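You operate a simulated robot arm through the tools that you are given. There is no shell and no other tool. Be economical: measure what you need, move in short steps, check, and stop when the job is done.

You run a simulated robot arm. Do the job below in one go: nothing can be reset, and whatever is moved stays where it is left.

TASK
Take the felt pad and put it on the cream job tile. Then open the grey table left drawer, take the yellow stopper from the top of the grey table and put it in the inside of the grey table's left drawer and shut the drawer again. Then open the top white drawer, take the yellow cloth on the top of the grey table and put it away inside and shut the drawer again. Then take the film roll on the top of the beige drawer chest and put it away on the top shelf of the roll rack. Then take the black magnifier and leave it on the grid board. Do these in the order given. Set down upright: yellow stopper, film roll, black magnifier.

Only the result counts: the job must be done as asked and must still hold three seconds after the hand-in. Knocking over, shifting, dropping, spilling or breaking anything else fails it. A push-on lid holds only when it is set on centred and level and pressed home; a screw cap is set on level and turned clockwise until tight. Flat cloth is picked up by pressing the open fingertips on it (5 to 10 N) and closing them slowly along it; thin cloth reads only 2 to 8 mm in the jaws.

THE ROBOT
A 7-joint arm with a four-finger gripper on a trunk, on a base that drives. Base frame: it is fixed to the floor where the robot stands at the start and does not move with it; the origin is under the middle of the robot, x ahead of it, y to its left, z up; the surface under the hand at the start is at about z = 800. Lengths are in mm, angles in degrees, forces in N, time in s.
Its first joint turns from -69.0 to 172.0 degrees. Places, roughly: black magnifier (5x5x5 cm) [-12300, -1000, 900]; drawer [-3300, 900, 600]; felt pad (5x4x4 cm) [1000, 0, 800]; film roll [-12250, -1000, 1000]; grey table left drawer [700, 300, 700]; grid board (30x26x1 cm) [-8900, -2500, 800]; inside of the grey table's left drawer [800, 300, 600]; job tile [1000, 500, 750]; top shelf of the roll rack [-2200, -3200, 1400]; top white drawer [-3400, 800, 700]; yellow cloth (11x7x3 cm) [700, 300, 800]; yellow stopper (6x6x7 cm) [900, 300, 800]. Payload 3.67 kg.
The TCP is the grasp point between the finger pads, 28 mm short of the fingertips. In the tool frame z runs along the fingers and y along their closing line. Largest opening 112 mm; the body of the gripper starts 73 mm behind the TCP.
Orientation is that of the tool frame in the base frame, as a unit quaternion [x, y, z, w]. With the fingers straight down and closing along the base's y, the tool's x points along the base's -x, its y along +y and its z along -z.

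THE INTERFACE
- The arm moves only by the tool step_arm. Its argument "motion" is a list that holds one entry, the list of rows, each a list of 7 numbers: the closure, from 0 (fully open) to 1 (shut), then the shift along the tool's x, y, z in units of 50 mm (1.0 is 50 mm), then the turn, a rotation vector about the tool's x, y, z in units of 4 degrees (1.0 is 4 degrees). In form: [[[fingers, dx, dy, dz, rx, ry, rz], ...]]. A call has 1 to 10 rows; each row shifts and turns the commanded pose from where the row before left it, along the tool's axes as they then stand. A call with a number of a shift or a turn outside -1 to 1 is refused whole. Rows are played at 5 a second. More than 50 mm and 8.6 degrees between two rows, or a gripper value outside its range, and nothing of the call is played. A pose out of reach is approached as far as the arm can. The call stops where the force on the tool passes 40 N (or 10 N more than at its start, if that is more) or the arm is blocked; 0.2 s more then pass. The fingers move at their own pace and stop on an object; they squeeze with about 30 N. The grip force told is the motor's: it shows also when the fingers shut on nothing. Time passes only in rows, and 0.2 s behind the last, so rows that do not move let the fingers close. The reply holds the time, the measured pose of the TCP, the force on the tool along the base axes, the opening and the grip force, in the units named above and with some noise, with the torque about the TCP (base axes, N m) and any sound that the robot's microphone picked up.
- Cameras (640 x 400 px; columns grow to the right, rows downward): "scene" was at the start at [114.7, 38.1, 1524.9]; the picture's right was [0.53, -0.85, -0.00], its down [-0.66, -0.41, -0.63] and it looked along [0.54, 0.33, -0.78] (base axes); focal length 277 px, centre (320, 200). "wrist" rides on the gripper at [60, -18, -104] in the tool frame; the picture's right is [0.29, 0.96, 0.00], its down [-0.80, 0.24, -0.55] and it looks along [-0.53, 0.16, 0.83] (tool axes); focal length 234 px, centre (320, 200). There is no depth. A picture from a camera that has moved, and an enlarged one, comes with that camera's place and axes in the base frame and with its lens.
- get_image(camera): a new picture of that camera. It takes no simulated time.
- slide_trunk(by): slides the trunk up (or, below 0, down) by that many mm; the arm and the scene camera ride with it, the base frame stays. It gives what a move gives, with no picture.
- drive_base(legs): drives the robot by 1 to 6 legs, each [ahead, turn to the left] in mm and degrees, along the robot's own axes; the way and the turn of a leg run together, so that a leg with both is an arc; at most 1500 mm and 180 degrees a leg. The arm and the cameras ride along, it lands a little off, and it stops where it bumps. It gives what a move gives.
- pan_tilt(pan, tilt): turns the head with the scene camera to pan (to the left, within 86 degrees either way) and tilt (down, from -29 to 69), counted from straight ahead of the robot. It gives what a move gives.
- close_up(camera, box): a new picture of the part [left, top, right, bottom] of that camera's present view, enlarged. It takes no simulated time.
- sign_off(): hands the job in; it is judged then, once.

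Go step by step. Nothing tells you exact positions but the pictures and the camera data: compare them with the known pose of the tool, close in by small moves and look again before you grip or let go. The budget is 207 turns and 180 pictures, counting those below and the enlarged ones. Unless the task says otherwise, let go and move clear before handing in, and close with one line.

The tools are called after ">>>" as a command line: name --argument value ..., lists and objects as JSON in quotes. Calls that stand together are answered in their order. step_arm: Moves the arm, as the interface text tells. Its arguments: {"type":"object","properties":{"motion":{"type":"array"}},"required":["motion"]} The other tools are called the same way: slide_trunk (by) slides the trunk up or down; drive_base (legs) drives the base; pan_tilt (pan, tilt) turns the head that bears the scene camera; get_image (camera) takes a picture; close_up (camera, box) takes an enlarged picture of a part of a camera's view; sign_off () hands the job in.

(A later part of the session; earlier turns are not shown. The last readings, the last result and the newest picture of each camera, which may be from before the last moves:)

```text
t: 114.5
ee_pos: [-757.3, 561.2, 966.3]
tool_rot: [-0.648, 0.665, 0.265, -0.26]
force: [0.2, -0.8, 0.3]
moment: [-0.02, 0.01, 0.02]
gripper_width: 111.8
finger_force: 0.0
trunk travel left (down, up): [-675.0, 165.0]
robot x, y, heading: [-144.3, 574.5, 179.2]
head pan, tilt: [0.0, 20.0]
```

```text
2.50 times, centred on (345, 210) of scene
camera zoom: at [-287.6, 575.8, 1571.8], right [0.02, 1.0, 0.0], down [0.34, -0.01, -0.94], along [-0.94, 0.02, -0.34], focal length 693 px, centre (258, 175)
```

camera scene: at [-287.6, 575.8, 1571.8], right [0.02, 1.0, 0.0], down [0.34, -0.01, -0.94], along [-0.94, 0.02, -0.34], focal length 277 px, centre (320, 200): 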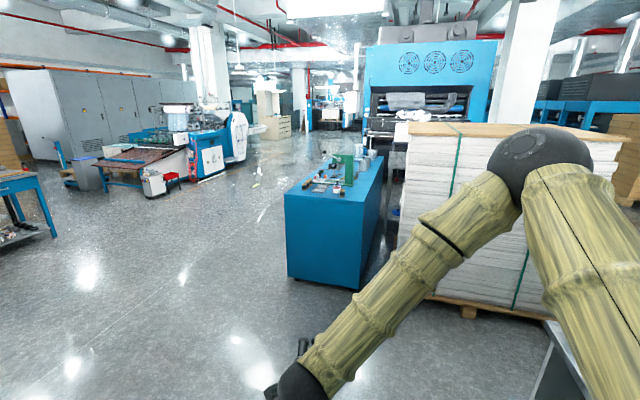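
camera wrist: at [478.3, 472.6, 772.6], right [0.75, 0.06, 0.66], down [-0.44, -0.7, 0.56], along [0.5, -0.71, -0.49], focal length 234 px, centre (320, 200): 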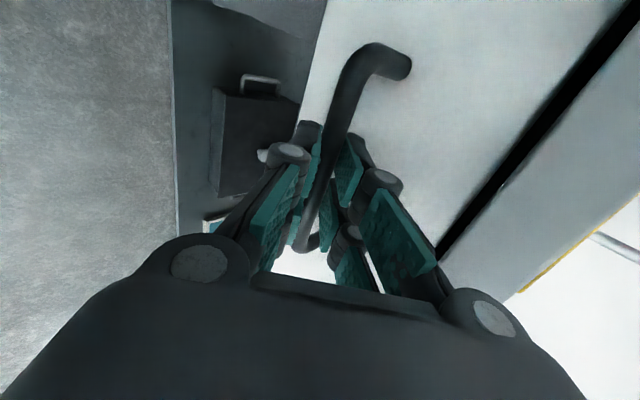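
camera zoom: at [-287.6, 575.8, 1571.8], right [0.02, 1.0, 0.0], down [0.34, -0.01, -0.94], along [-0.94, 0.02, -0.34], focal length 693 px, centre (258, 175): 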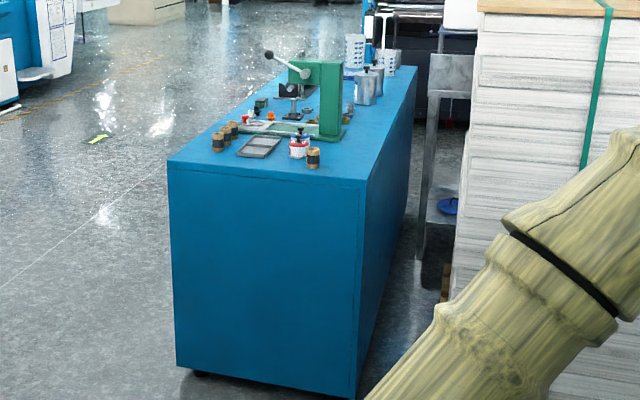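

The bench's long left side probably carries the drawers. I drive to about (-2500, -300), turned toward it.

>>> drive_base --legs '[[0, 21.2], [1300, 0], [1213, 0], [0, -60]]'

>>> get_image --camera "scene"

```text
t: 130.5
ee_pos: [-2981.4, 30.4, 966.4]
tool_rot: [-0.404, 0.836, 0.334, -0.162]
force: [0.3, 0.2, 0.5]
moment: [0.0, -0.01, -0.02]
gripper_width: 112.1
finger_force: 0.1
trunk travel left (down, up): [-675.0, 165.0]
robot x, y, heading: [-2486.2, -330.2, 141.7]
head pan, tilt: [0.0, 20.0]
```

```text
108 pictures are left
camera scene: at [-2596.6, -240.1, 1571.8], right [0.61, 0.79, 0.0], down [0.27, -0.21, -0.94], along [-0.74, 0.58, -0.34], focal length 277 px, centre (320, 200)
```

scene: 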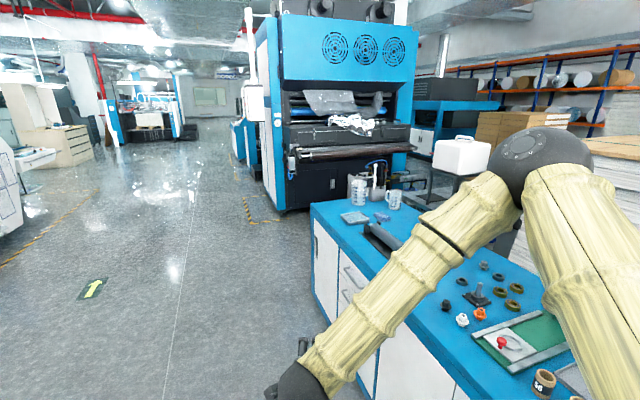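

>>> close_up --camera "scene" --box '[290, 180, 470, 400]'

>>> get_image --camera "wrist"

```text
1.82 times, centred on (380, 290) of scene
camera zoom: at [-2596.6, -240.1, 1571.8], right [0.61, 0.79, 0.0], down [0.27, -0.21, -0.94], along [-0.74, 0.58, -0.34], focal length 504 px, centre (211, 36)
```

zoom: 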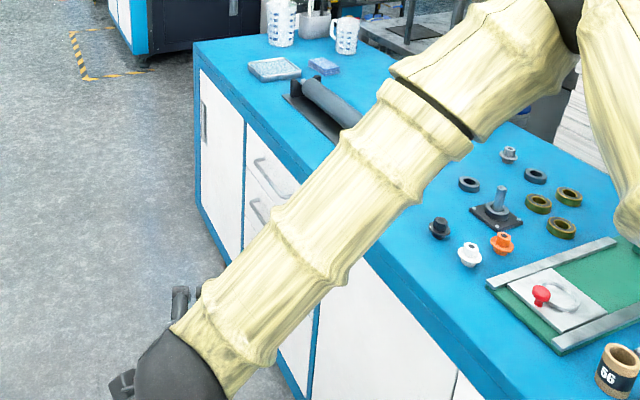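

```text
106 pictures are left
camera wrist: at [-2952.0, -70.0, 1030.4], right [-0.72, 0.21, 0.66], down [0.66, 0.5, 0.57], along [-0.21, 0.84, -0.49], focal length 234 px, centre (320, 200)
```

wrist: 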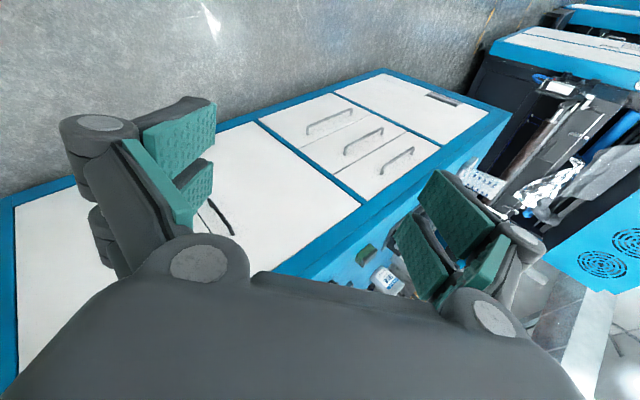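

Three white drawers; the top handle is at about (-3485, 697, 682), face yawed about -19°. I drive to about (-3720, 17), heading 71°.

>>> drive_base --legs '[[0, 22.6], [1282, 0], [0, -93.3]]'

>>> pan_tilt --pan 0 --tilt 50

>>> get_image --camera "scene"

>>> get_image --camera "wrist"

```text
t: 142.2
ee_pos: [-3563.6, 609.9, 966.8]
tool_rot: [0.156, 0.916, 0.365, 0.06]
force: [0.4, 1.3, -0.2]
moment: [-0.01, 0.0, 0.02]
gripper_width: 112.0
finger_force: 0.1
trunk travel left (down, up): [-675.0, 165.0]
robot x, y, heading: [-3735.8, 19.4, 71.2]
head pan, tilt: [0.0, 20.0]
```

```text
t: 143.1
ee_pos: [-3563.1, 610.6, 967.5]
tool_rot: [0.155, 0.916, 0.365, 0.061]
force: [0.1, 0.1, -0.5]
moment: [0.01, -0.03, -0.02]
gripper_width: 111.9
finger_force: 0.0
trunk travel left (down, up): [-675.0, 165.0]
robot x, y, heading: [-3733.6, 19.8, 71.4]
head pan, tilt: [0.0, 50.0]
```

```text
105 pictures are left
camera scene: at [-3696.4, 141.5, 1526.3], right [0.95, -0.32, 0.0], down [-0.24, -0.73, -0.64], along [0.21, 0.61, -0.77], focal length 277 px, centre (320, 200)
```

scene: 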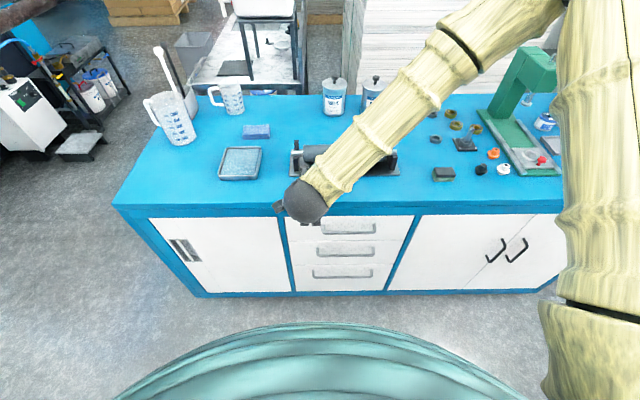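

```text
104 pictures are left
camera wrist: at [-3647.5, 548.7, 1030.3], right [-0.04, 0.75, 0.66], down [0.69, -0.46, 0.57], along [0.73, 0.48, -0.49], focal length 234 px, centre (320, 200)
```

wrist: 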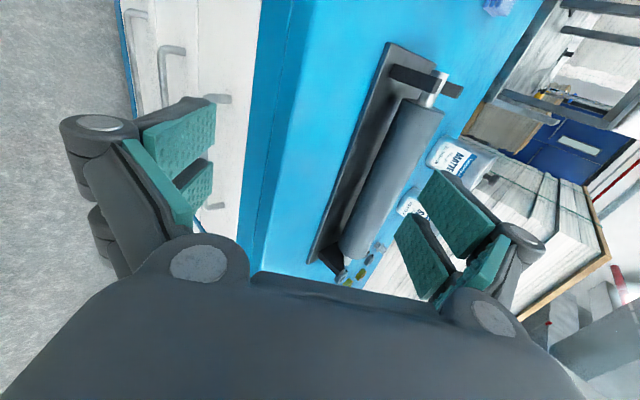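

Squarely in front now. I enlarge the drawer stack.

>>> close_up --camera "scene" --box '[270, 190, 430, 300]'

```text
3.64 times, centred on (350, 245) of scene
camera zoom: at [-3696.4, 141.5, 1526.3], right [0.95, -0.32, 0.0], down [-0.24, -0.73, -0.64], along [0.21, 0.61, -0.77], focal length 1008 px, centre (211, 36)
```

zoom: 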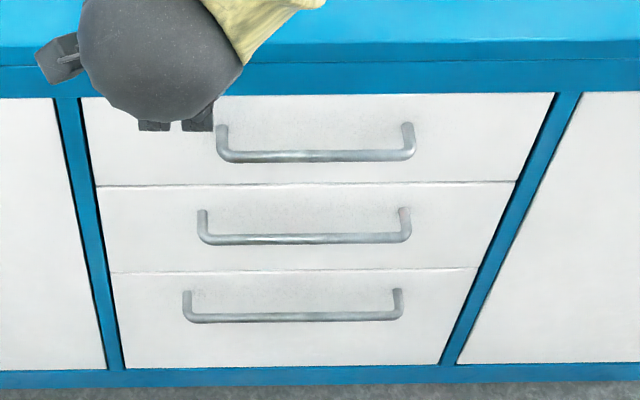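

Bar estimate is about (-3428, 618, z≈705). I bring the tilted jaw to a stand-off pose and check with the wrist camera.

>>> step_arm --motion '[[[0.4, -0.5, -0.588, 0.456, 0, 0, 0], [0.7, -0.5, -0.588, 0.456, 0, 0, 0], [0.7, -0.5, -0.588, 0.456, 0, 0, 0], [0.7, -0.5, -0.588, 0.456, 0, 0, 0], [0.7, -0.5, -0.588, 0.456, 0, 0, 0], [0.7, 0, 0, 0, 0, 0, 0]]]'

>>> get_image --camera "wrist"

>>> get_image --camera "scene"

```text
t: 144.5
ee_pos: [-3457.5, 543.9, 784.7]
tool_rot: [0.155, 0.915, 0.367, 0.061]
force: [-0.3, -0.4, 0.3]
moment: [0.01, -0.02, -0.02]
gripper_width: 33.7
finger_force: 0.1
trunk travel left (down, up): [-675.0, 165.0]
robot x, y, heading: [-3735.6, 20.1, 71.6]
head pan, tilt: [0.0, 50.0]
```

```text
102 pictures are left
camera wrist: at [-3541.2, 481.0, 848.5], right [-0.04, 0.75, 0.66], down [0.69, -0.46, 0.57], along [0.73, 0.48, -0.49], focal length 234 px, centre (320, 200)
```

wrist: 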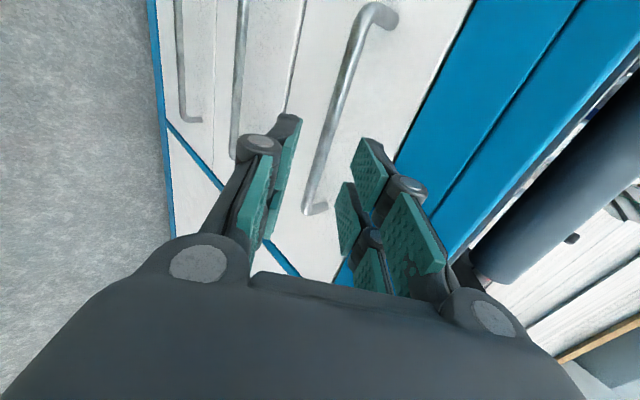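

```text
101 pictures are left
camera scene: at [-3697.7, 141.2, 1526.3], right [0.95, -0.32, 0.0], down [-0.24, -0.73, -0.64], along [0.21, 0.61, -0.77], focal length 277 px, centre (320, 200)
```

scene: 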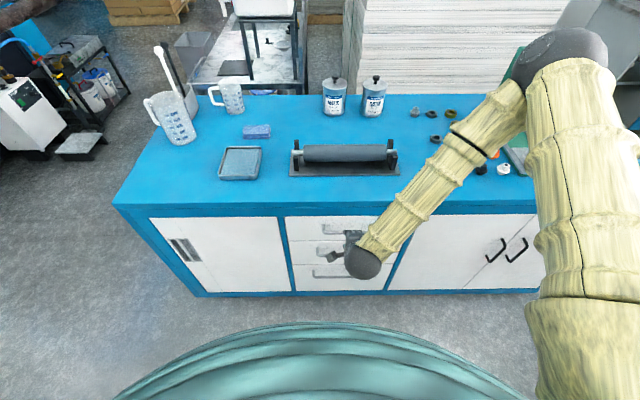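

The bar is about 133 mm ahead and 11 mm to the upper side. I correct and come 85 mm closer.

>>> step_arm --motion '[[[0.7, -0.1, 0.22, 0, 0, 0, 0], [0.7, 0, 0, 0.6, 0, 0, 0], [0.74, 0, 0, 0.6, 0, 0, 0], [0.74, 0, 0, 0.5, 0, 0, 0], [0.74, 0, 0, 0, 0, 0, 0]]]'

>>> close_up --camera "wrist" --box '[230, 30, 430, 230]'

```text
t: 145.7
ee_pos: [-3431.5, 603.3, 728.8]
tool_rot: [0.155, 0.916, 0.366, 0.061]
force: [0.4, 0.2, 0.5]
moment: [0.04, 0.01, 0.01]
gripper_width: 28.9
finger_force: 0.0
trunk travel left (down, up): [-675.0, 165.0]
robot x, y, heading: [-3734.2, 20.0, 71.7]
head pan, tilt: [0.0, 50.0]
```

```text
2.00 times, centred on (330, 130) of wrist
camera zoom: at [-3514.6, 541.2, 792.5], right [-0.04, 0.75, 0.66], down [0.69, -0.46, 0.57], along [0.73, 0.48, -0.49], focal length 468 px, centre (300, 340)
```

zoom: 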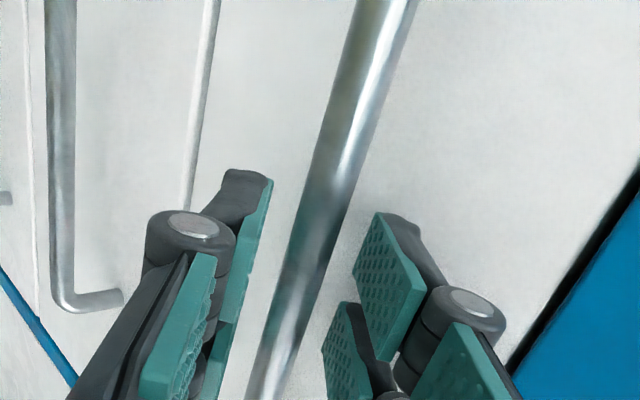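

>>> step_arm --motion '[[[0.74, 0, 0.05, 0.34, 0, 0, 0], [0.74, 0, 0, 0.3, 0, 0, 0], [1, 0, 0, 0, 0, 0, 0], [1, 0, 0, 0, 0, 0, 0], [1, 0, 0, 0, 0, 0, 0]]]'

>>> close_up --camera "wrist" --box '[230, 30, 430, 230]'

```text
t: 146.8
ee_pos: [-3422.1, 621.9, 702.3]
tool_rot: [0.153, 0.918, 0.36, 0.061]
force: [0.8, -0.8, -19.0]
moment: [-0.45, -0.61, 1.46]
gripper_width: 11.2
finger_force: 44.5
trunk travel left (down, up): [-675.0, 165.0]
robot x, y, heading: [-3735.8, 22.6, 71.6]
head pan, tilt: [0.0, 50.0]
stopped in row 5: the force on the tool passed its limit at 42 N (the readings are from after the stop); the commanded pose is now the measured one
```

```text
2.00 times, centred on (330, 130) of wrist
camera zoom: at [-3505.4, 561.1, 767.3], right [-0.04, 0.76, 0.65], down [0.69, -0.45, 0.57], along [0.72, 0.47, -0.5], focal length 468 px, centre (300, 340)
```

zoom: 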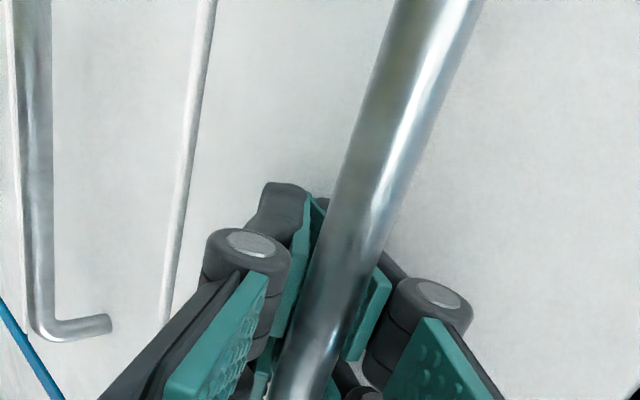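

Gripped. I pull the drawer out.

>>> step_arm --motion '[[[1, 0, -0.21, -0.17, 0, 0, 0], [1, 0, -0.36, -0.35, 0, 0, 0], [1, 0, -0.36, -0.35, 0, 0, 0], [1, 0, -0.36, -0.35, 0, 0, 0], [1, 0, -0.36, -0.35, 0, 0, 0], [1, 0, 0, 0, 0, 0, 0]]]'

>>> get_image --camera "scene"

```text
t: 148.1
ee_pos: [-3456.8, 512.2, 701.9]
tool_rot: [0.154, 0.918, 0.359, 0.062]
force: [3.2, -2.6, -22.2]
moment: [-0.22, -0.54, 1.86]
gripper_width: 11.2
finger_force: 44.6
trunk travel left (down, up): [-675.0, 165.0]
robot x, y, heading: [-3737.9, 23.3, 71.2]
head pan, tilt: [0.0, 50.0]
stopped in row 6: the force on the tool passed its limit at 46 N (the readings are from after the stop); the commanded pose is now the measured one
```

```text
98 pictures are left
camera scene: at [-3696.4, 142.2, 1526.4], right [0.95, -0.32, 0.0], down [-0.25, -0.73, -0.64], along [0.21, 0.61, -0.77], focal length 277 px, centre (320, 200)
```

scene: 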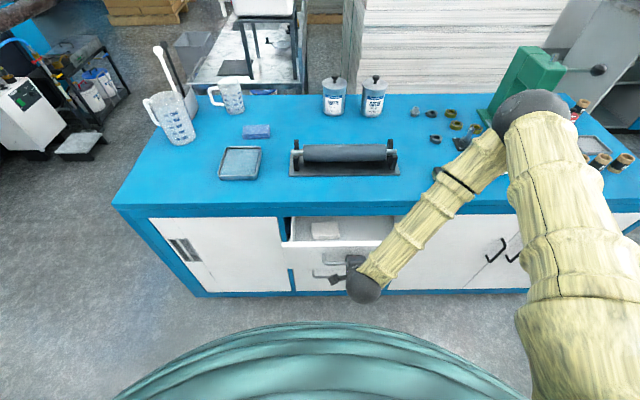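

>>> step_arm --motion '[[[1, 0, -0.03, 0.03, 0, 0, 0], [1, 0, -0.36, -0.35, 0, 0, 0], [1, 0, -0.36, -0.35, 0, 0, 0], [1, 0, -0.36, -0.35, 0, 0, 0], [1, 0, -0.36, -0.35, 0, 0, 0], [1, 0, 0, 0, 0, 0, 0]]]'

>>> get_image --camera "scene"

```text
t: 149.4
ee_pos: [-3488.1, 417.2, 701.2]
tool_rot: [0.156, 0.919, 0.357, 0.066]
force: [6.9, -4.1, -17.4]
moment: [-0.44, -1.01, 1.18]
gripper_width: 11.1
finger_force: 44.8
trunk travel left (down, up): [-675.0, 165.0]
robot x, y, heading: [-3735.2, 21.1, 71.7]
head pan, tilt: [0.0, 50.0]
stopped in row 6: the force on the tool passed its limit at 46 N (the readings are from after the stop); the commanded pose is now the measured one
```

```text
97 pictures are left
camera scene: at [-3696.4, 142.0, 1526.3], right [0.95, -0.32, 0.0], down [-0.25, -0.73, -0.64], along [0.21, 0.61, -0.77], focal length 277 px, centre (320, 200)
```

scene: 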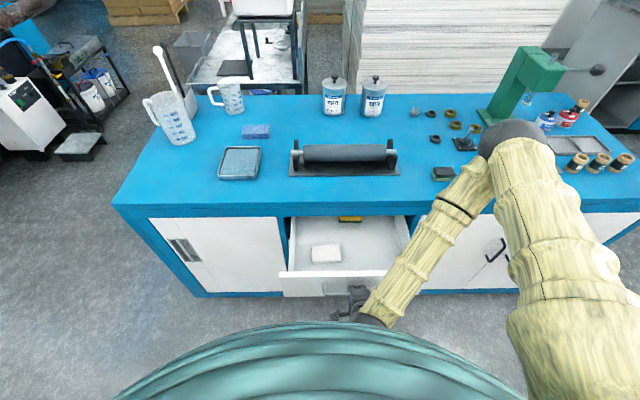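

The drawer is out about 215 mm with free room on its right side. I release, back out and rise.

>>> step_arm --motion '[[[0.76, 0, 0, 0, 0, 0, 0], [0.76, 0, 0, 0, 0, 0, 0], [0.76, 0, 0, -0.3, 0, 0, 0], [0.76, 0, 0, -0.4, 0, 0, 0], [0.76, 0, 0, -0.5, 0, 0, 0], [0.76, 0, 0, -0.5, 0, 0, 0], [0.76, 0, 0, 0, 0, 0, 0]]]'

>>> get_image --camera "wrist"

```text
t: 151.0
ee_pos: [-3507.8, 374.0, 753.2]
tool_rot: [0.155, 0.918, 0.359, 0.064]
force: [-0.6, -0.6, 0.0]
moment: [-0.01, 0.0, 0.01]
gripper_width: 26.8
finger_force: 0.2
out of reach, approached as far as the arm can: row 6
trunk travel left (down, up): [-675.0, 165.0]
robot x, y, heading: [-3736.6, 20.2, 71.1]
head pan, tilt: [0.0, 50.0]
```

```text
96 pictures are left
camera wrist: at [-3593.0, 313.5, 818.3], right [-0.04, 0.76, 0.65], down [0.68, -0.45, 0.57], along [0.73, 0.47, -0.5], focal length 234 px, centre (320, 200)
```

wrist: 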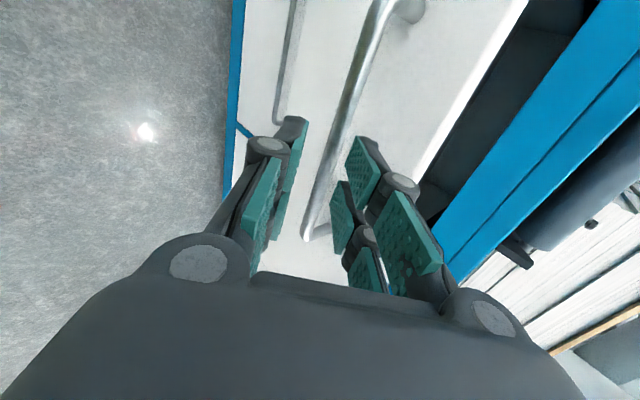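

Clear of the handle. I back off 200 mm, untilt and raise the tool.

>>> drive_base --legs '[[-250, 0]]'

>>> step_arm --motion '[[[0.5, 0, 0.5, -0.4, 1, 0, 0], [0.3, 0, 0.5, -0.4, 1, 0, 0], [0, 0, 0.5, -0.4, 1, 0, 0], [0, 0, 0.5, -0.4, 1, 0, 0], [0, 0, 0.5, -0.4, 1, 0, 0], [0, 0, 0.3, -0.6, 1, 0, 0], [0, 0, 0, -0.8, 1, 0, 0], [0, 0, 0, -0.8, 1, 0, 0], [0, 0, 0, -0.8, 1, 0, 0], [0, 0, 0, -0.8, 1, 0, 0]]]'

>>> pan_tilt --pan 0 --tilt 45

>>> get_image --camera "scene"

```text
t: 152.8
ee_pos: [-3588.5, 132.5, 753.8]
tool_rot: [0.157, 0.917, 0.36, 0.065]
force: [0.9, 0.0, 0.2]
moment: [0.0, 0.05, 0.02]
gripper_width: 26.8
finger_force: 0.0
trunk travel left (down, up): [-675.0, 165.0]
robot x, y, heading: [-3820.7, -215.1, 71.1]
head pan, tilt: [0.0, 50.0]
```

```text
t: 155.1
ee_pos: [-3592.4, 186.7, 1059.8]
tool_rot: [0.168, 0.985, 0.023, 0.006]
force: [0.5, -1.1, -0.3]
moment: [0.03, 0.04, -0.03]
gripper_width: 112.0
finger_force: 0.1
out of reach, approached as far as the arm can: row 1, 2, 3, 8
trunk travel left (down, up): [-675.0, 165.0]
robot x, y, heading: [-3820.6, -222.0, 71.2]
head pan, tilt: [0.0, 50.0]
```

```text
t: 155.7
ee_pos: [-3592.4, 188.1, 1059.5]
tool_rot: [0.17, 0.985, 0.023, 0.006]
force: [0.5, -0.3, 0.3]
moment: [-0.02, -0.01, 0.04]
gripper_width: 112.1
finger_force: 0.0
trunk travel left (down, up): [-675.0, 165.0]
robot x, y, heading: [-3820.2, -217.7, 71.1]
head pan, tilt: [0.0, 45.0]
```

```text
95 pictures are left
camera scene: at [-3776.4, -94.9, 1533.1], right [0.95, -0.32, 0.0], down [-0.23, -0.67, -0.71], along [0.23, 0.67, -0.71], focal length 277 px, centre (320, 200)
```

scene: 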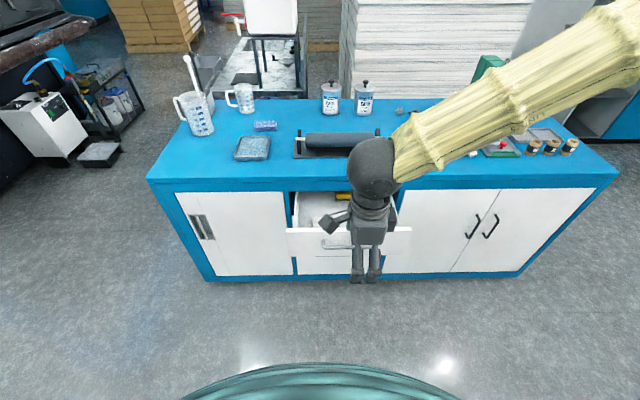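

Now back to the grey table for the cloth, going around the bench.

>>> drive_base --legs '[[0, -76.8], [1327, 0], [0, 23.4], [1300, 0], [1325, 0], [0, -34.7]]'

>>> pan_tilt --pan 0 --tilt 50

>>> get_image --camera "scene"

>>> get_image --camera "wrist"

```text
t: 181.1
ee_pos: [459.5, 44.5, 1060.6]
tool_rot: [0.829, 0.558, 0.011, 0.021]
force: [-0.5, 0.2, -0.5]
moment: [0.04, 0.01, 0.01]
gripper_width: 112.2
finger_force: 0.0
trunk travel left (down, up): [-675.0, 165.0]
robot x, y, heading: [61.0, 286.8, -21.4]
head pan, tilt: [0.0, 45.0]
```

```text
t: 181.7
ee_pos: [459.3, 45.6, 1060.7]
tool_rot: [0.829, 0.558, 0.011, 0.021]
force: [0.6, 0.0, 0.1]
moment: [0.03, -0.01, 0.01]
gripper_width: 112.0
finger_force: 0.1
trunk travel left (down, up): [-675.0, 165.0]
robot x, y, heading: [60.5, 288.4, -21.4]
head pan, tilt: [0.0, 50.0]
```

```text
94 pictures are left
camera scene: at [182.1, 238.8, 1526.2], right [-0.36, -0.93, 0.0], down [-0.71, 0.28, -0.64], along [0.6, -0.23, -0.77], focal length 277 px, centre (320, 200)
```

scene: 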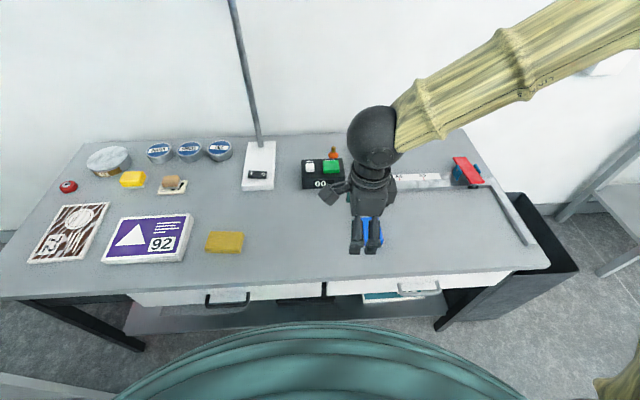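

```text
93 pictures are left
camera wrist: at [460.9, 106.7, 1163.0], right [0.99, -0.09, 0.04], down [-0.1, -0.82, 0.57], along [-0.02, -0.57, -0.82], focal length 234 px, centre (320, 200)
```

wrist: 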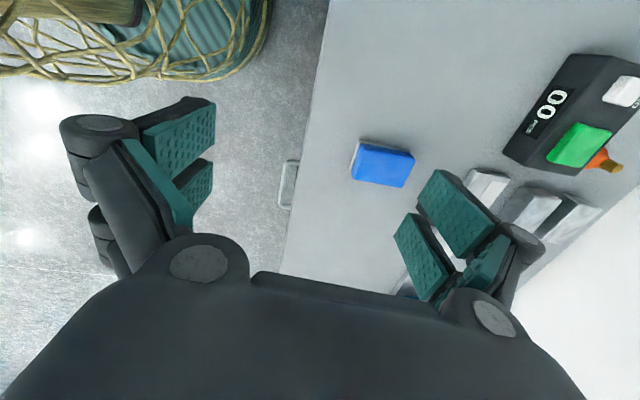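

Within reach of the cloth. I enlarge it to localise.

>>> close_up --camera "scene" --box '[180, 210, 270, 270]'

```text
6.67 times, centred on (225, 240) of scene
camera zoom: at [182.1, 238.8, 1526.2], right [-0.36, -0.93, 0.0], down [-0.71, 0.28, -0.64], along [0.6, -0.23, -0.77], focal length 1849 px, centre (953, -67)
```

zoom: 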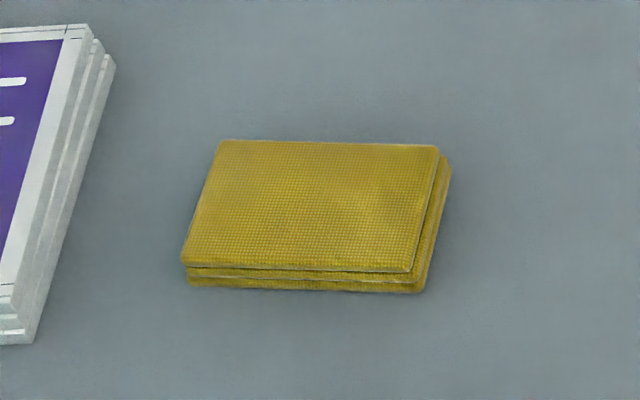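

Cloth top centre is about (690, 348), ~20 mm thick, nearly aligned with the jaw. I move above it and remove the residual tilt.

>>> step_arm --motion '[[[0, 0.917, 0.247, 0, 0.68, 0, 0], [0, 0.917, 0.247, 0, 0, 0, 0], [0, 0.917, 0.247, 0, 0, 0, 0], [0, 0.917, 0.247, 0, 0, 0, 0], [0, 0.917, 0.247, 0, 0, 0, 0], [0, 0.917, 0.247, 0, 0, 0, 0], [0, 0.917, 0.247, 0, 0, 0, 0], [0, 0.917, 0.247, 0, 0, 0, 0], [0, 0, 0, 1, 0, 0, 0], [0, 0, 0, 1, 0, 0, 0]]]'

>>> get_image --camera "wrist"

```text
t: 183.9
ee_pos: [690.7, 347.6, 958.9]
tool_rot: [0.83, 0.558, -0.003, 0.003]
force: [1.2, 1.3, -0.8]
moment: [-0.03, 0.05, 0.04]
gripper_width: 111.7
finger_force: 0.1
trunk travel left (down, up): [-675.0, 165.0]
robot x, y, heading: [63.9, 284.5, -21.4]
head pan, tilt: [0.0, 50.0]
```

```text
91 pictures are left
camera wrist: at [696.6, 408.9, 1063.2], right [1.0, -0.09, 0.0], down [-0.08, -0.83, 0.56], along [-0.05, -0.56, -0.83], focal length 234 px, centre (320, 200)
```

wrist: 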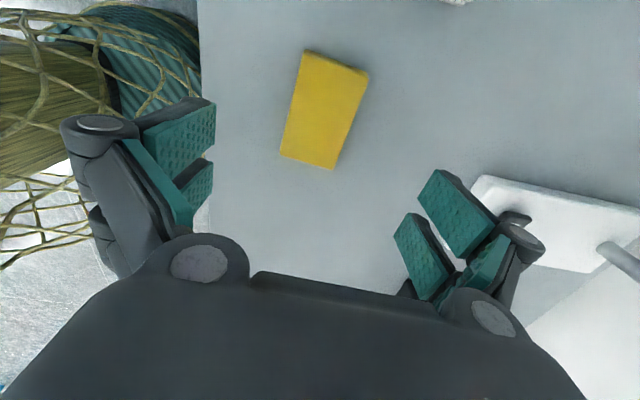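

The jaw is aligned with the cloth. I descend to just above the table.

>>> step_arm --motion '[[[0, 0.06, 0.02, 0.9, 0, 0, 0], [0, 0, 0, 0.9, 0, 0, 0], [0, 0, 0, 0.6, 0, 0, 0], [0, 0, 0, 0.1, 0, 0, 0], [0, 0, 0, 0, 0, 0, 0]]]'

>>> get_image --camera "wrist"

>>> close_up --camera "scene" --box '[160, 160, 300, 280]'

```text
t: 185.1
ee_pos: [691.5, 346.1, 833.5]
tool_rot: [0.829, 0.559, -0.002, 0.002]
force: [0.2, -0.8, 0.3]
moment: [-0.03, 0.01, 0.01]
gripper_width: 111.8
finger_force: 0.0
trunk travel left (down, up): [-675.0, 165.0]
robot x, y, heading: [63.3, 289.1, -21.3]
head pan, tilt: [0.0, 50.0]
```

```text
90 pictures are left
camera wrist: at [697.0, 407.4, 938.0], right [1.0, -0.09, 0.0], down [-0.08, -0.83, 0.56], along [-0.05, -0.56, -0.83], focal length 234 px, centre (320, 200)
```

wrist: 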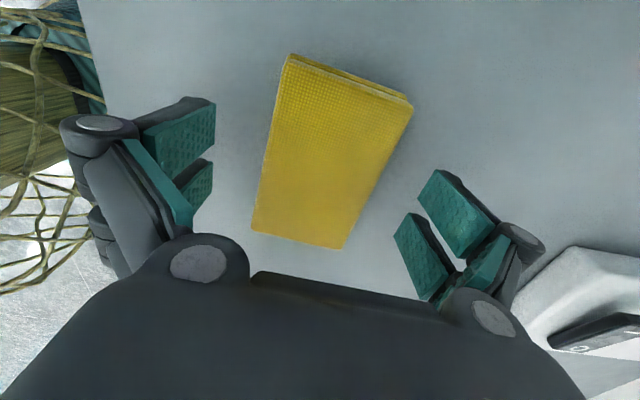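

```text
3.33 times, centred on (230, 220) of scene
camera zoom: at [182.6, 239.2, 1526.2], right [-0.36, -0.93, 0.0], down [-0.71, 0.28, -0.64], along [0.6, -0.23, -0.77], focal length 924 px, centre (620, 133)
```

zoom: 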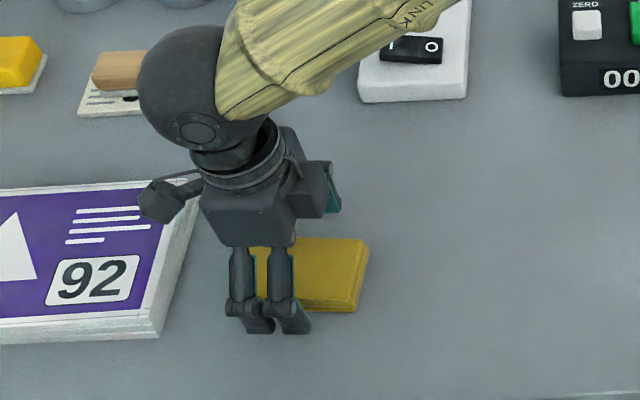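

Centred over the cloth. I close slowly on its sides.

>>> step_arm --motion '[[[0.3, 0, 0, 0.03, 0, 0, 0], [0.35, 0, 0, 0, 0, 0, 0], [0.4, 0, 0, 0, 0, 0, 0], [0.45, 0, 0, 0, 0, 0, 0], [0.5, 0, 0, 0, 0, 0, 0], [0.55, 0, 0, 0, 0, 0, 0], [0.6, 0, 0, 0, 0, 0, 0]]]'

>>> get_image --camera "wrist"

```text
t: 186.7
ee_pos: [690.7, 347.4, 832.9]
tool_rot: [0.83, 0.558, -0.002, 0.002]
force: [0.4, 0.1, 5.1]
moment: [0.04, -0.06, -0.13]
gripper_width: 65.4
finger_force: 29.8
trunk travel left (down, up): [-675.0, 165.0]
robot x, y, heading: [67.2, 287.9, -21.4]
head pan, tilt: [0.0, 50.0]
```

```text
88 pictures are left
camera wrist: at [696.7, 408.3, 937.2], right [1.0, -0.09, 0.0], down [-0.08, -0.83, 0.56], along [-0.05, -0.56, -0.83], focal length 234 px, centre (320, 200)
```

wrist: 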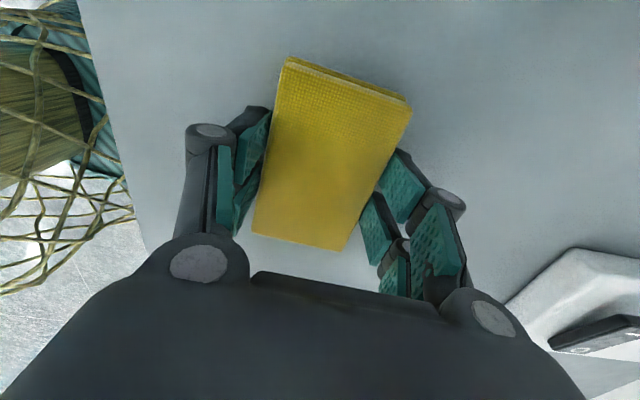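

Held at 65 mm. I lift and check.

>>> step_arm --motion '[[[0.8, 0, 0, 0, 0, 0, 0], [0.8, 0, 0, -0.5, 0, 0, 0], [0.8, 0, 0, -1, 0, 0, 0], [0.8, 0, 0, -1, 0, 0, 0], [0.8, 0, 0, -1, 0, 0, 0], [0.8, 0, 0, -1, 0, 0, 0], [0.8, 0, -1, 0, 0, 0, 0], [0.8, 0, -1, 0, 0, 0, 0], [0.8, 0, 0, 0, 0, 0, 0]]]'

>>> get_image --camera "wrist"

```text
t: 188.7
ee_pos: [598.4, 384.6, 1054.9]
tool_rot: [0.83, 0.558, -0.003, 0.001]
force: [-0.3, 0.0, -0.3]
moment: [0.01, -0.01, -0.03]
gripper_width: 65.2
finger_force: 30.3
trunk travel left (down, up): [-675.0, 165.0]
robot x, y, heading: [64.2, 289.1, -21.5]
head pan, tilt: [0.0, 50.0]
```

```text
87 pictures are left
camera wrist: at [605.8, 446.2, 1160.0], right [1.0, -0.09, 0.0], down [-0.08, -0.83, 0.56], along [-0.05, -0.56, -0.83], focal length 234 px, centre (320, 200)
```

wrist: 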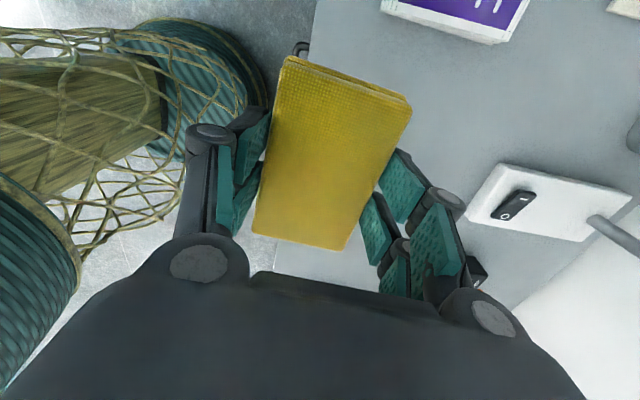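

Cloth held firmly. I drive back toward the bench, with a stop to correct drift.

>>> drive_base --legs '[[0, -144.5], [1321, 0], [1321, 0]]'

```text
t: 207.6
ee_pos: [-2889.4, -753.8, 1055.3]
tool_rot: [0.786, -0.619, -0.002, -0.002]
force: [0.6, -0.3, 0.2]
moment: [0.0, -0.03, 0.01]
gripper_width: 65.3
finger_force: 29.9
trunk travel left (down, up): [-675.0, 165.0]
robot x, y, heading: [-2508.0, -361.5, -165.8]
head pan, tilt: [0.0, 50.0]
```

>>> drive_base --legs '[[0, -21.3], [1302, 0], [0, -101.9]]'

>>> pan_tilt --pan 0 --tilt 45

>>> get_image --camera "scene"

```text
t: 219.5
ee_pos: [-3929.8, 320.0, 1055.7]
tool_rot: [0.16, 0.987, -0.002, 0.002]
force: [-0.2, 0.3, -0.4]
moment: [0.02, 0.01, -0.03]
gripper_width: 65.3
finger_force: 30.2
trunk travel left (down, up): [-675.0, 165.0]
robot x, y, heading: [-3795.6, -207.9, 72.4]
head pan, tilt: [0.0, 50.0]
```

```text
t: 220.2
ee_pos: [-3930.6, 321.1, 1055.3]
tool_rot: [0.16, 0.987, 0.0, 0.002]
force: [-0.2, 0.6, -1.1]
moment: [0.03, 0.01, -0.03]
gripper_width: 65.4
finger_force: 29.9
trunk travel left (down, up): [-675.0, 165.0]
robot x, y, heading: [-3800.8, -205.5, 72.3]
head pan, tilt: [0.0, 45.0]
```

```text
86 pictures are left
camera scene: at [-3758.5, -83.6, 1533.1], right [0.95, -0.3, 0.0], down [-0.22, -0.67, -0.71], along [0.22, 0.67, -0.71], focal length 277 px, centre (320, 200)
```

scene: 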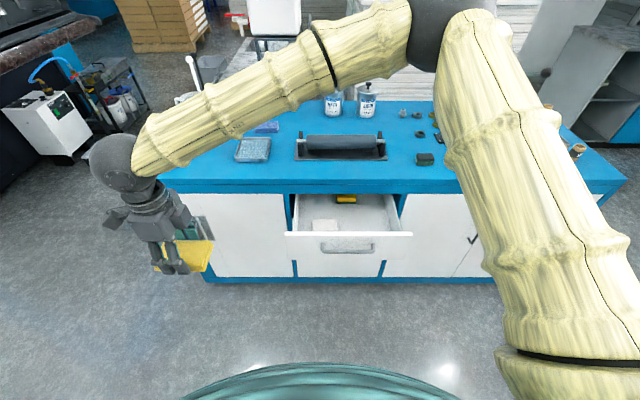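

>>> close_up --camera "scene" --box '[270, 180, 430, 290]'

```text
3.64 times, centred on (350, 235) of scene
camera zoom: at [-3758.5, -83.6, 1533.1], right [0.95, -0.3, 0.0], down [-0.22, -0.67, -0.71], along [0.22, 0.67, -0.71], focal length 1008 px, centre (211, 73)
```

zoom: 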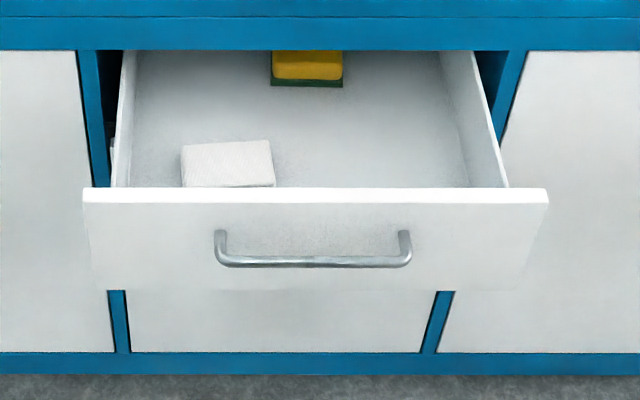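

The drawer's right front area is free. I'll release the cloth at about (-3368, 548). I drive 150 mm nearer and swing the arm over.

>>> drive_base --legs '[[150, 0]]'

>>> step_arm --motion '[[[0.8, -0.95, 0, 0, 0, 0, 0], [0.8, -0.95, 0, 0, 0, 0, 0], [0.8, -0.95, 0, 0, 0, 0, 0], [0.8, -0.95, 0, 0, 0, 0, 0], [0.8, -0.95, 0, 0, 0, 0, 0], [0.8, -0.95, 0, 0, 0, 0, 0], [0.8, -0.95, 0, 0, 0, 0, 0], [0.8, -0.95, 0, 0, 0, 0, 0], [0.8, -0.95, 0.25, 0, 0, 0, 0], [0.8, -0.73, 0.5, 0, 0, 0, 0]]]'

>>> get_image --camera "scene"

>>> get_image --camera "wrist"

```text
t: 221.5
ee_pos: [-3881.4, 469.2, 1055.2]
tool_rot: [0.162, 0.987, -0.001, 0.002]
force: [-0.5, 0.3, -0.7]
moment: [-0.03, 0.04, -0.03]
gripper_width: 65.1
finger_force: 30.2
trunk travel left (down, up): [-675.0, 165.0]
robot x, y, heading: [-3748.8, -59.9, 72.1]
head pan, tilt: [0.0, 45.0]
```

```text
t: 223.7
ee_pos: [-3428.6, 356.6, 1059.4]
tool_rot: [0.16, 0.987, -0.001, 0.001]
force: [-0.7, 0.7, 0.6]
moment: [-0.02, 0.04, 0.02]
gripper_width: 65.5
finger_force: 30.2
trunk travel left (down, up): [-675.0, 165.0]
robot x, y, heading: [-3748.9, -61.4, 71.9]
head pan, tilt: [0.0, 45.0]
```

```text
84 pictures are left
camera scene: at [-3708.8, 63.4, 1533.1], right [0.95, -0.31, 0.0], down [-0.22, -0.67, -0.71], along [0.22, 0.67, -0.71], focal length 277 px, centre (320, 200)
```

scene: 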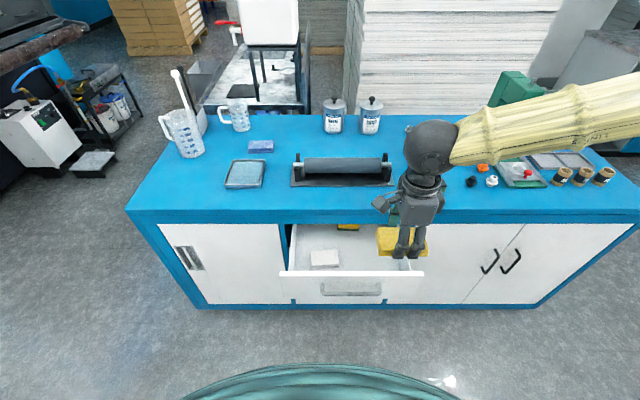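

```text
83 pictures are left
camera wrist: at [-3492.1, 357.3, 1164.7], right [0.03, 1.0, 0.0], down [0.83, -0.02, 0.56], along [0.56, -0.02, -0.83], focal length 234 px, centre (320, 200)
```

wrist: 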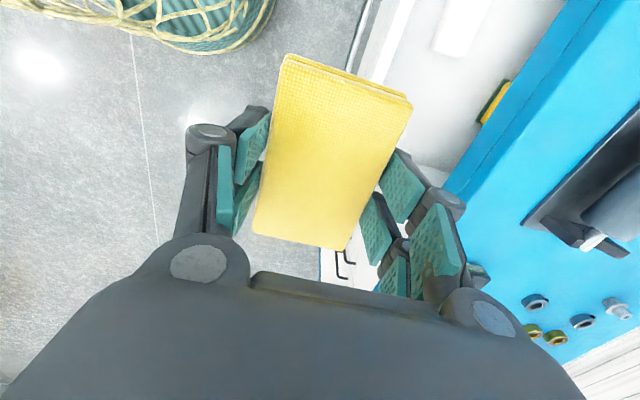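

>>> step_arm --motion '[[[0.8, 0, 0.98, 0, 0, 0, 0], [0.8, 0, 0.98, 0, 0, 0, 0], [0.8, 0, 0.98, 0, 0, 0, 0], [0.8, 0, 0.98, 0, 0, 0, 0], [0.8, 0, 0, 1, 0, 0, 0], [0.8, 0, 0, 1, 0, 0, 0], [0.8, 0, 0, 1, 0, 0, 0], [0.8, 0, 0, 0, 0, 0, 0]]]'

>>> get_image --camera "scene"

>>> get_image --camera "wrist"

```text
t: 225.5
ee_pos: [-3367.5, 541.2, 907.2]
tool_rot: [0.162, 0.987, 0.0, 0.003]
force: [-0.1, 0.3, -0.5]
moment: [0.04, -0.02, 0.01]
gripper_width: 65.5
finger_force: 29.8
trunk travel left (down, up): [-675.0, 165.0]
robot x, y, heading: [-3750.4, -59.9, 72.0]
head pan, tilt: [0.0, 45.0]
```

```text
82 pictures are left
camera scene: at [-3710.8, 62.6, 1533.3], right [0.95, -0.31, 0.0], down [-0.22, -0.67, -0.71], along [0.22, 0.67, -0.71], focal length 277 px, centre (320, 200)
```

scene: 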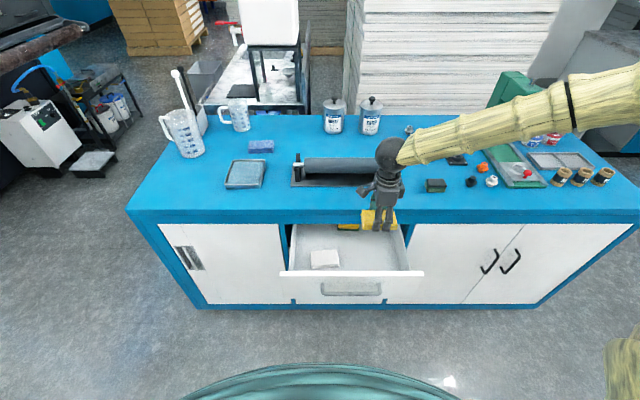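

```text
81 pictures are left
camera wrist: at [-3430.1, 541.2, 1012.3], right [0.03, 1.0, 0.0], down [0.83, -0.03, 0.56], along [0.56, -0.02, -0.83], focal length 234 px, centre (320, 200)
```

wrist: 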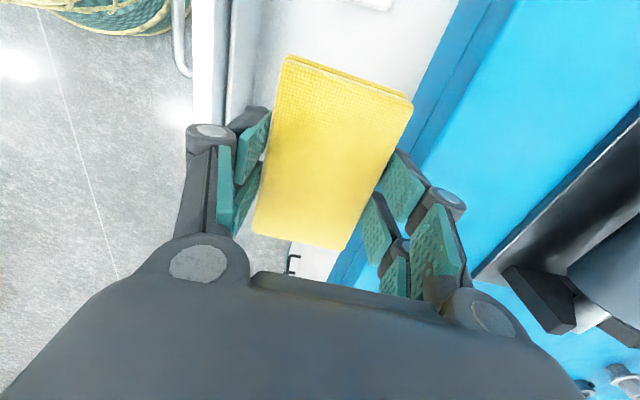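

Centred: ~95 mm to the bench edge and to the drawer front. I lower into the drawer.

>>> step_arm --motion '[[[0.8, 0, 0, 1, 0, 0, 0], [0.8, 0, 0, 1, 0, 0, 0], [0.8, 0, 0, 0.8, 0, 0, 0], [0.8, 0, 0, 0.4, 0, 0, 0], [0.8, 0, 0, 0, 0, 0, 0]]]'

>>> get_image --camera "wrist"

>>> close_up --camera "scene" --box '[270, 190, 430, 300]'

```text
t: 226.7
ee_pos: [-3366.2, 540.6, 748.5]
tool_rot: [0.162, 0.987, 0.0, 0.001]
force: [0.8, -0.6, -1.2]
moment: [-0.03, 0.01, -0.01]
gripper_width: 65.5
finger_force: 30.2
trunk travel left (down, up): [-675.0, 165.0]
robot x, y, heading: [-3752.2, -61.4, 72.1]
head pan, tilt: [0.0, 45.0]
```

```text
80 pictures are left
camera wrist: at [-3429.7, 541.4, 852.6], right [0.03, 1.0, 0.0], down [0.83, -0.03, 0.56], along [0.56, -0.02, -0.83], focal length 234 px, centre (320, 200)
```

wrist: 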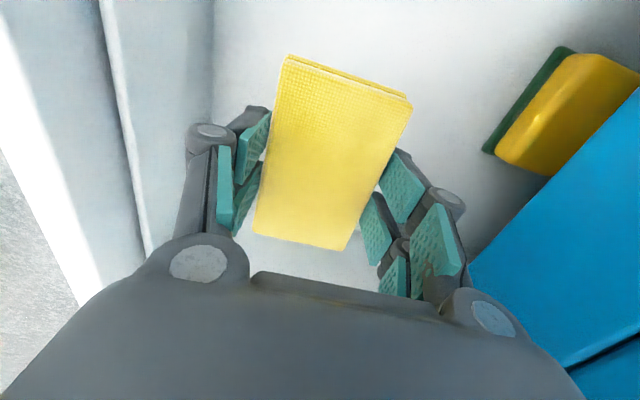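

```text
3.64 times, centred on (350, 245) of scene
camera zoom: at [-3710.3, 63.5, 1533.1], right [0.95, -0.31, 0.0], down [-0.22, -0.67, -0.71], along [0.22, 0.67, -0.71], focal length 1008 px, centre (211, 36)
```

zoom: 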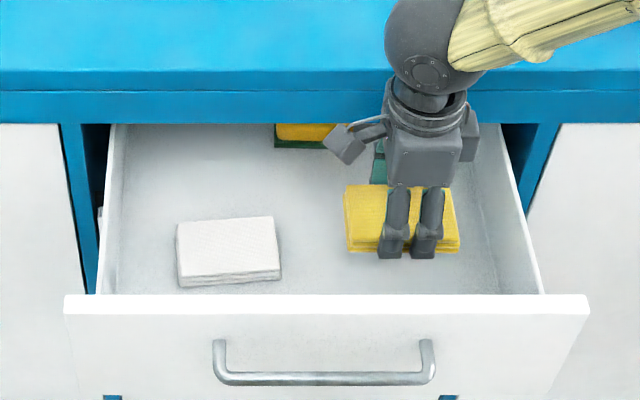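

>>> step_arm --motion '[[[0.8, 0, 0, 0.3, 0, 0, 0], [0.8, 0, 0, 0.2, 0, 0, 0], [0.8, 0, 0, 0.15, 0, 0, 0], [0.8, 0, 0, 0.1, 0, 0, 0], [0.8, 0, 0, 0.08, 0, 0, 0], [0.8, 0, 0, 0, 0, 0, 0]]]'

>>> get_image --camera "wrist"

```text
t: 228.1
ee_pos: [-3365.9, 540.7, 706.3]
tool_rot: [0.162, 0.987, -0.001, 0.003]
force: [-0.2, -0.9, 0.0]
moment: [0.01, 0.01, 0.03]
gripper_width: 65.5
finger_force: 30.1
trunk travel left (down, up): [-675.0, 165.0]
robot x, y, heading: [-3750.5, -58.2, 72.0]
head pan, tilt: [0.0, 45.0]
```

```text
78 pictures are left
camera wrist: at [-3428.8, 541.5, 810.8], right [0.03, 1.0, 0.0], down [0.83, -0.03, 0.56], along [0.56, -0.02, -0.83], focal length 234 px, centre (320, 200)
```

wrist: 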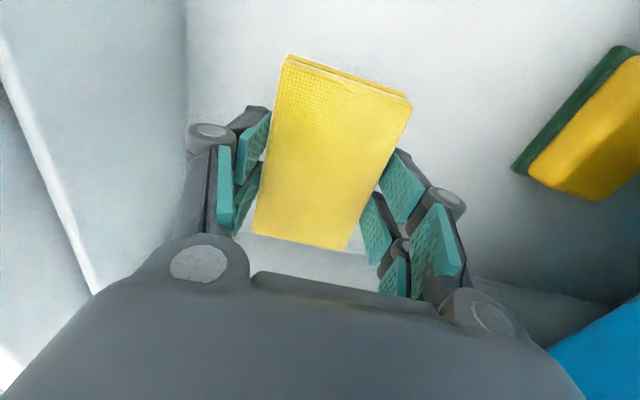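

>>> step_arm --motion '[[[0.8, 0, 0, 0.12, 0, 0, 0], [0.8, 0, 0, 0.1, 0, 0, 0], [0.8, 0, 0, 0.1, 0, 0, 0], [0.8, 0, 0, 0.08, 0, 0, 0], [0.8, 0, 0, 0.08, 0, 0, 0], [0.8, 0, 0, 0, 0, 0, 0]]]'

```text
t: 229.5
ee_pos: [-3365.9, 540.3, 681.5]
tool_rot: [0.161, 0.987, 0.0, 0.001]
force: [-0.5, -0.2, -0.2]
moment: [0.02, -0.05, 0.01]
gripper_width: 65.3
finger_force: 30.2
trunk travel left (down, up): [-675.0, 165.0]
robot x, y, heading: [-3747.0, -62.4, 71.8]
head pan, tilt: [0.0, 45.0]
```

>>> step_arm --motion '[[[0.8, 0, 0, 0.08, 0, 0, 0], [0.8, 0, 0, 0.08, 0, 0, 0], [0.8, 0, 0, 0.08, 0, 0, 0], [0.8, 0, 0, 0.08, 0, 0, 0], [0.8, 0, 0, 0.06, 0, 0, 0], [0.8, 0, 0, 0, 0, 0, 0]]]'

>>> get_image --camera "wrist"

```text
t: 230.9
ee_pos: [-3366.5, 539.8, 663.8]
tool_rot: [0.162, 0.987, 0.001, 0.003]
force: [2.4, 0.4, 15.4]
moment: [-0.18, 0.1, -0.02]
gripper_width: 65.3
finger_force: 30.0
trunk travel left (down, up): [-675.0, 165.0]
robot x, y, heading: [-3753.8, -64.2, 71.8]
head pan, tilt: [0.0, 45.0]
```

```text
77 pictures are left
camera wrist: at [-3428.4, 540.8, 770.0], right [0.03, 1.0, 0.0], down [0.83, -0.03, 0.56], along [0.56, -0.02, -0.83], focal length 234 px, centre (320, 200)
```

wrist: 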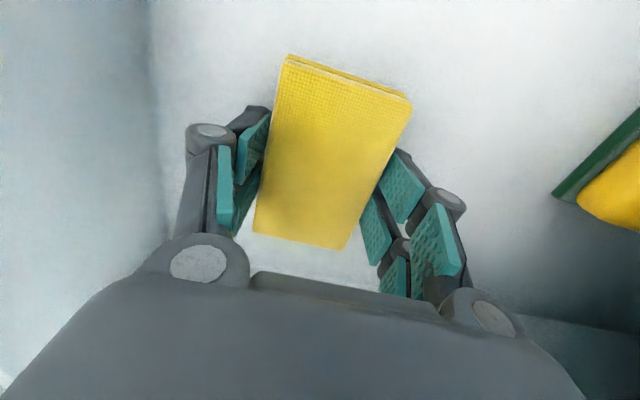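

On the drawer floor. I open, rise straight up, and look.

>>> step_arm --motion '[[[0.3, 0, 0, -0.02, 0, 0, 0], [0.25, 0, 0, 0, 0, 0, 0], [0.25, 0, 0, -0.5, 0, 0, 0], [0.25, 0, 0, -1, 0, 0, 0], [0.25, 0, 0, -1, 0, 0, 0], [0.25, 0, 0, -1, 0, 0, 0], [0.25, 0, 0, -1, 0, 0, 0], [0.25, 0, 0, -1, 0, 0, 0], [0.25, 0, 0, 0, 0, 0, 0]]]'

>>> close_up --camera "scene" --box '[270, 190, 430, 300]'

```text
t: 232.9
ee_pos: [-3367.1, 540.8, 940.1]
tool_rot: [0.162, 0.987, -0.001, 0.002]
force: [0.3, 1.4, -1.2]
moment: [0.0, 0.02, 0.04]
gripper_width: 84.1
finger_force: 0.1
trunk travel left (down, up): [-675.0, 165.0]
robot x, y, heading: [-3751.3, -58.1, 72.4]
head pan, tilt: [0.0, 45.0]
```

```text
3.64 times, centred on (350, 245) of scene
camera zoom: at [-3709.7, 64.6, 1533.0], right [0.95, -0.31, 0.0], down [-0.22, -0.67, -0.71], along [0.22, 0.67, -0.71], focal length 1008 px, centre (211, 36)
```

zoom: 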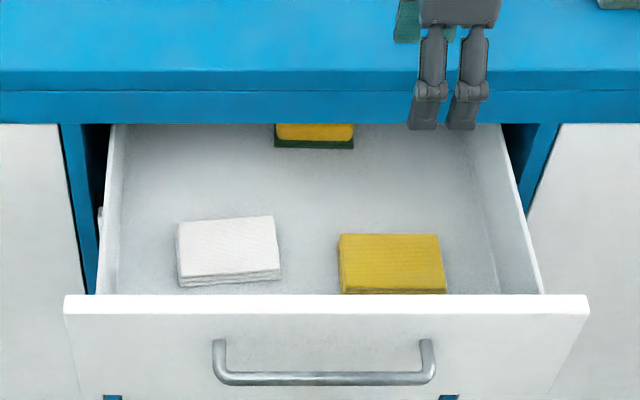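

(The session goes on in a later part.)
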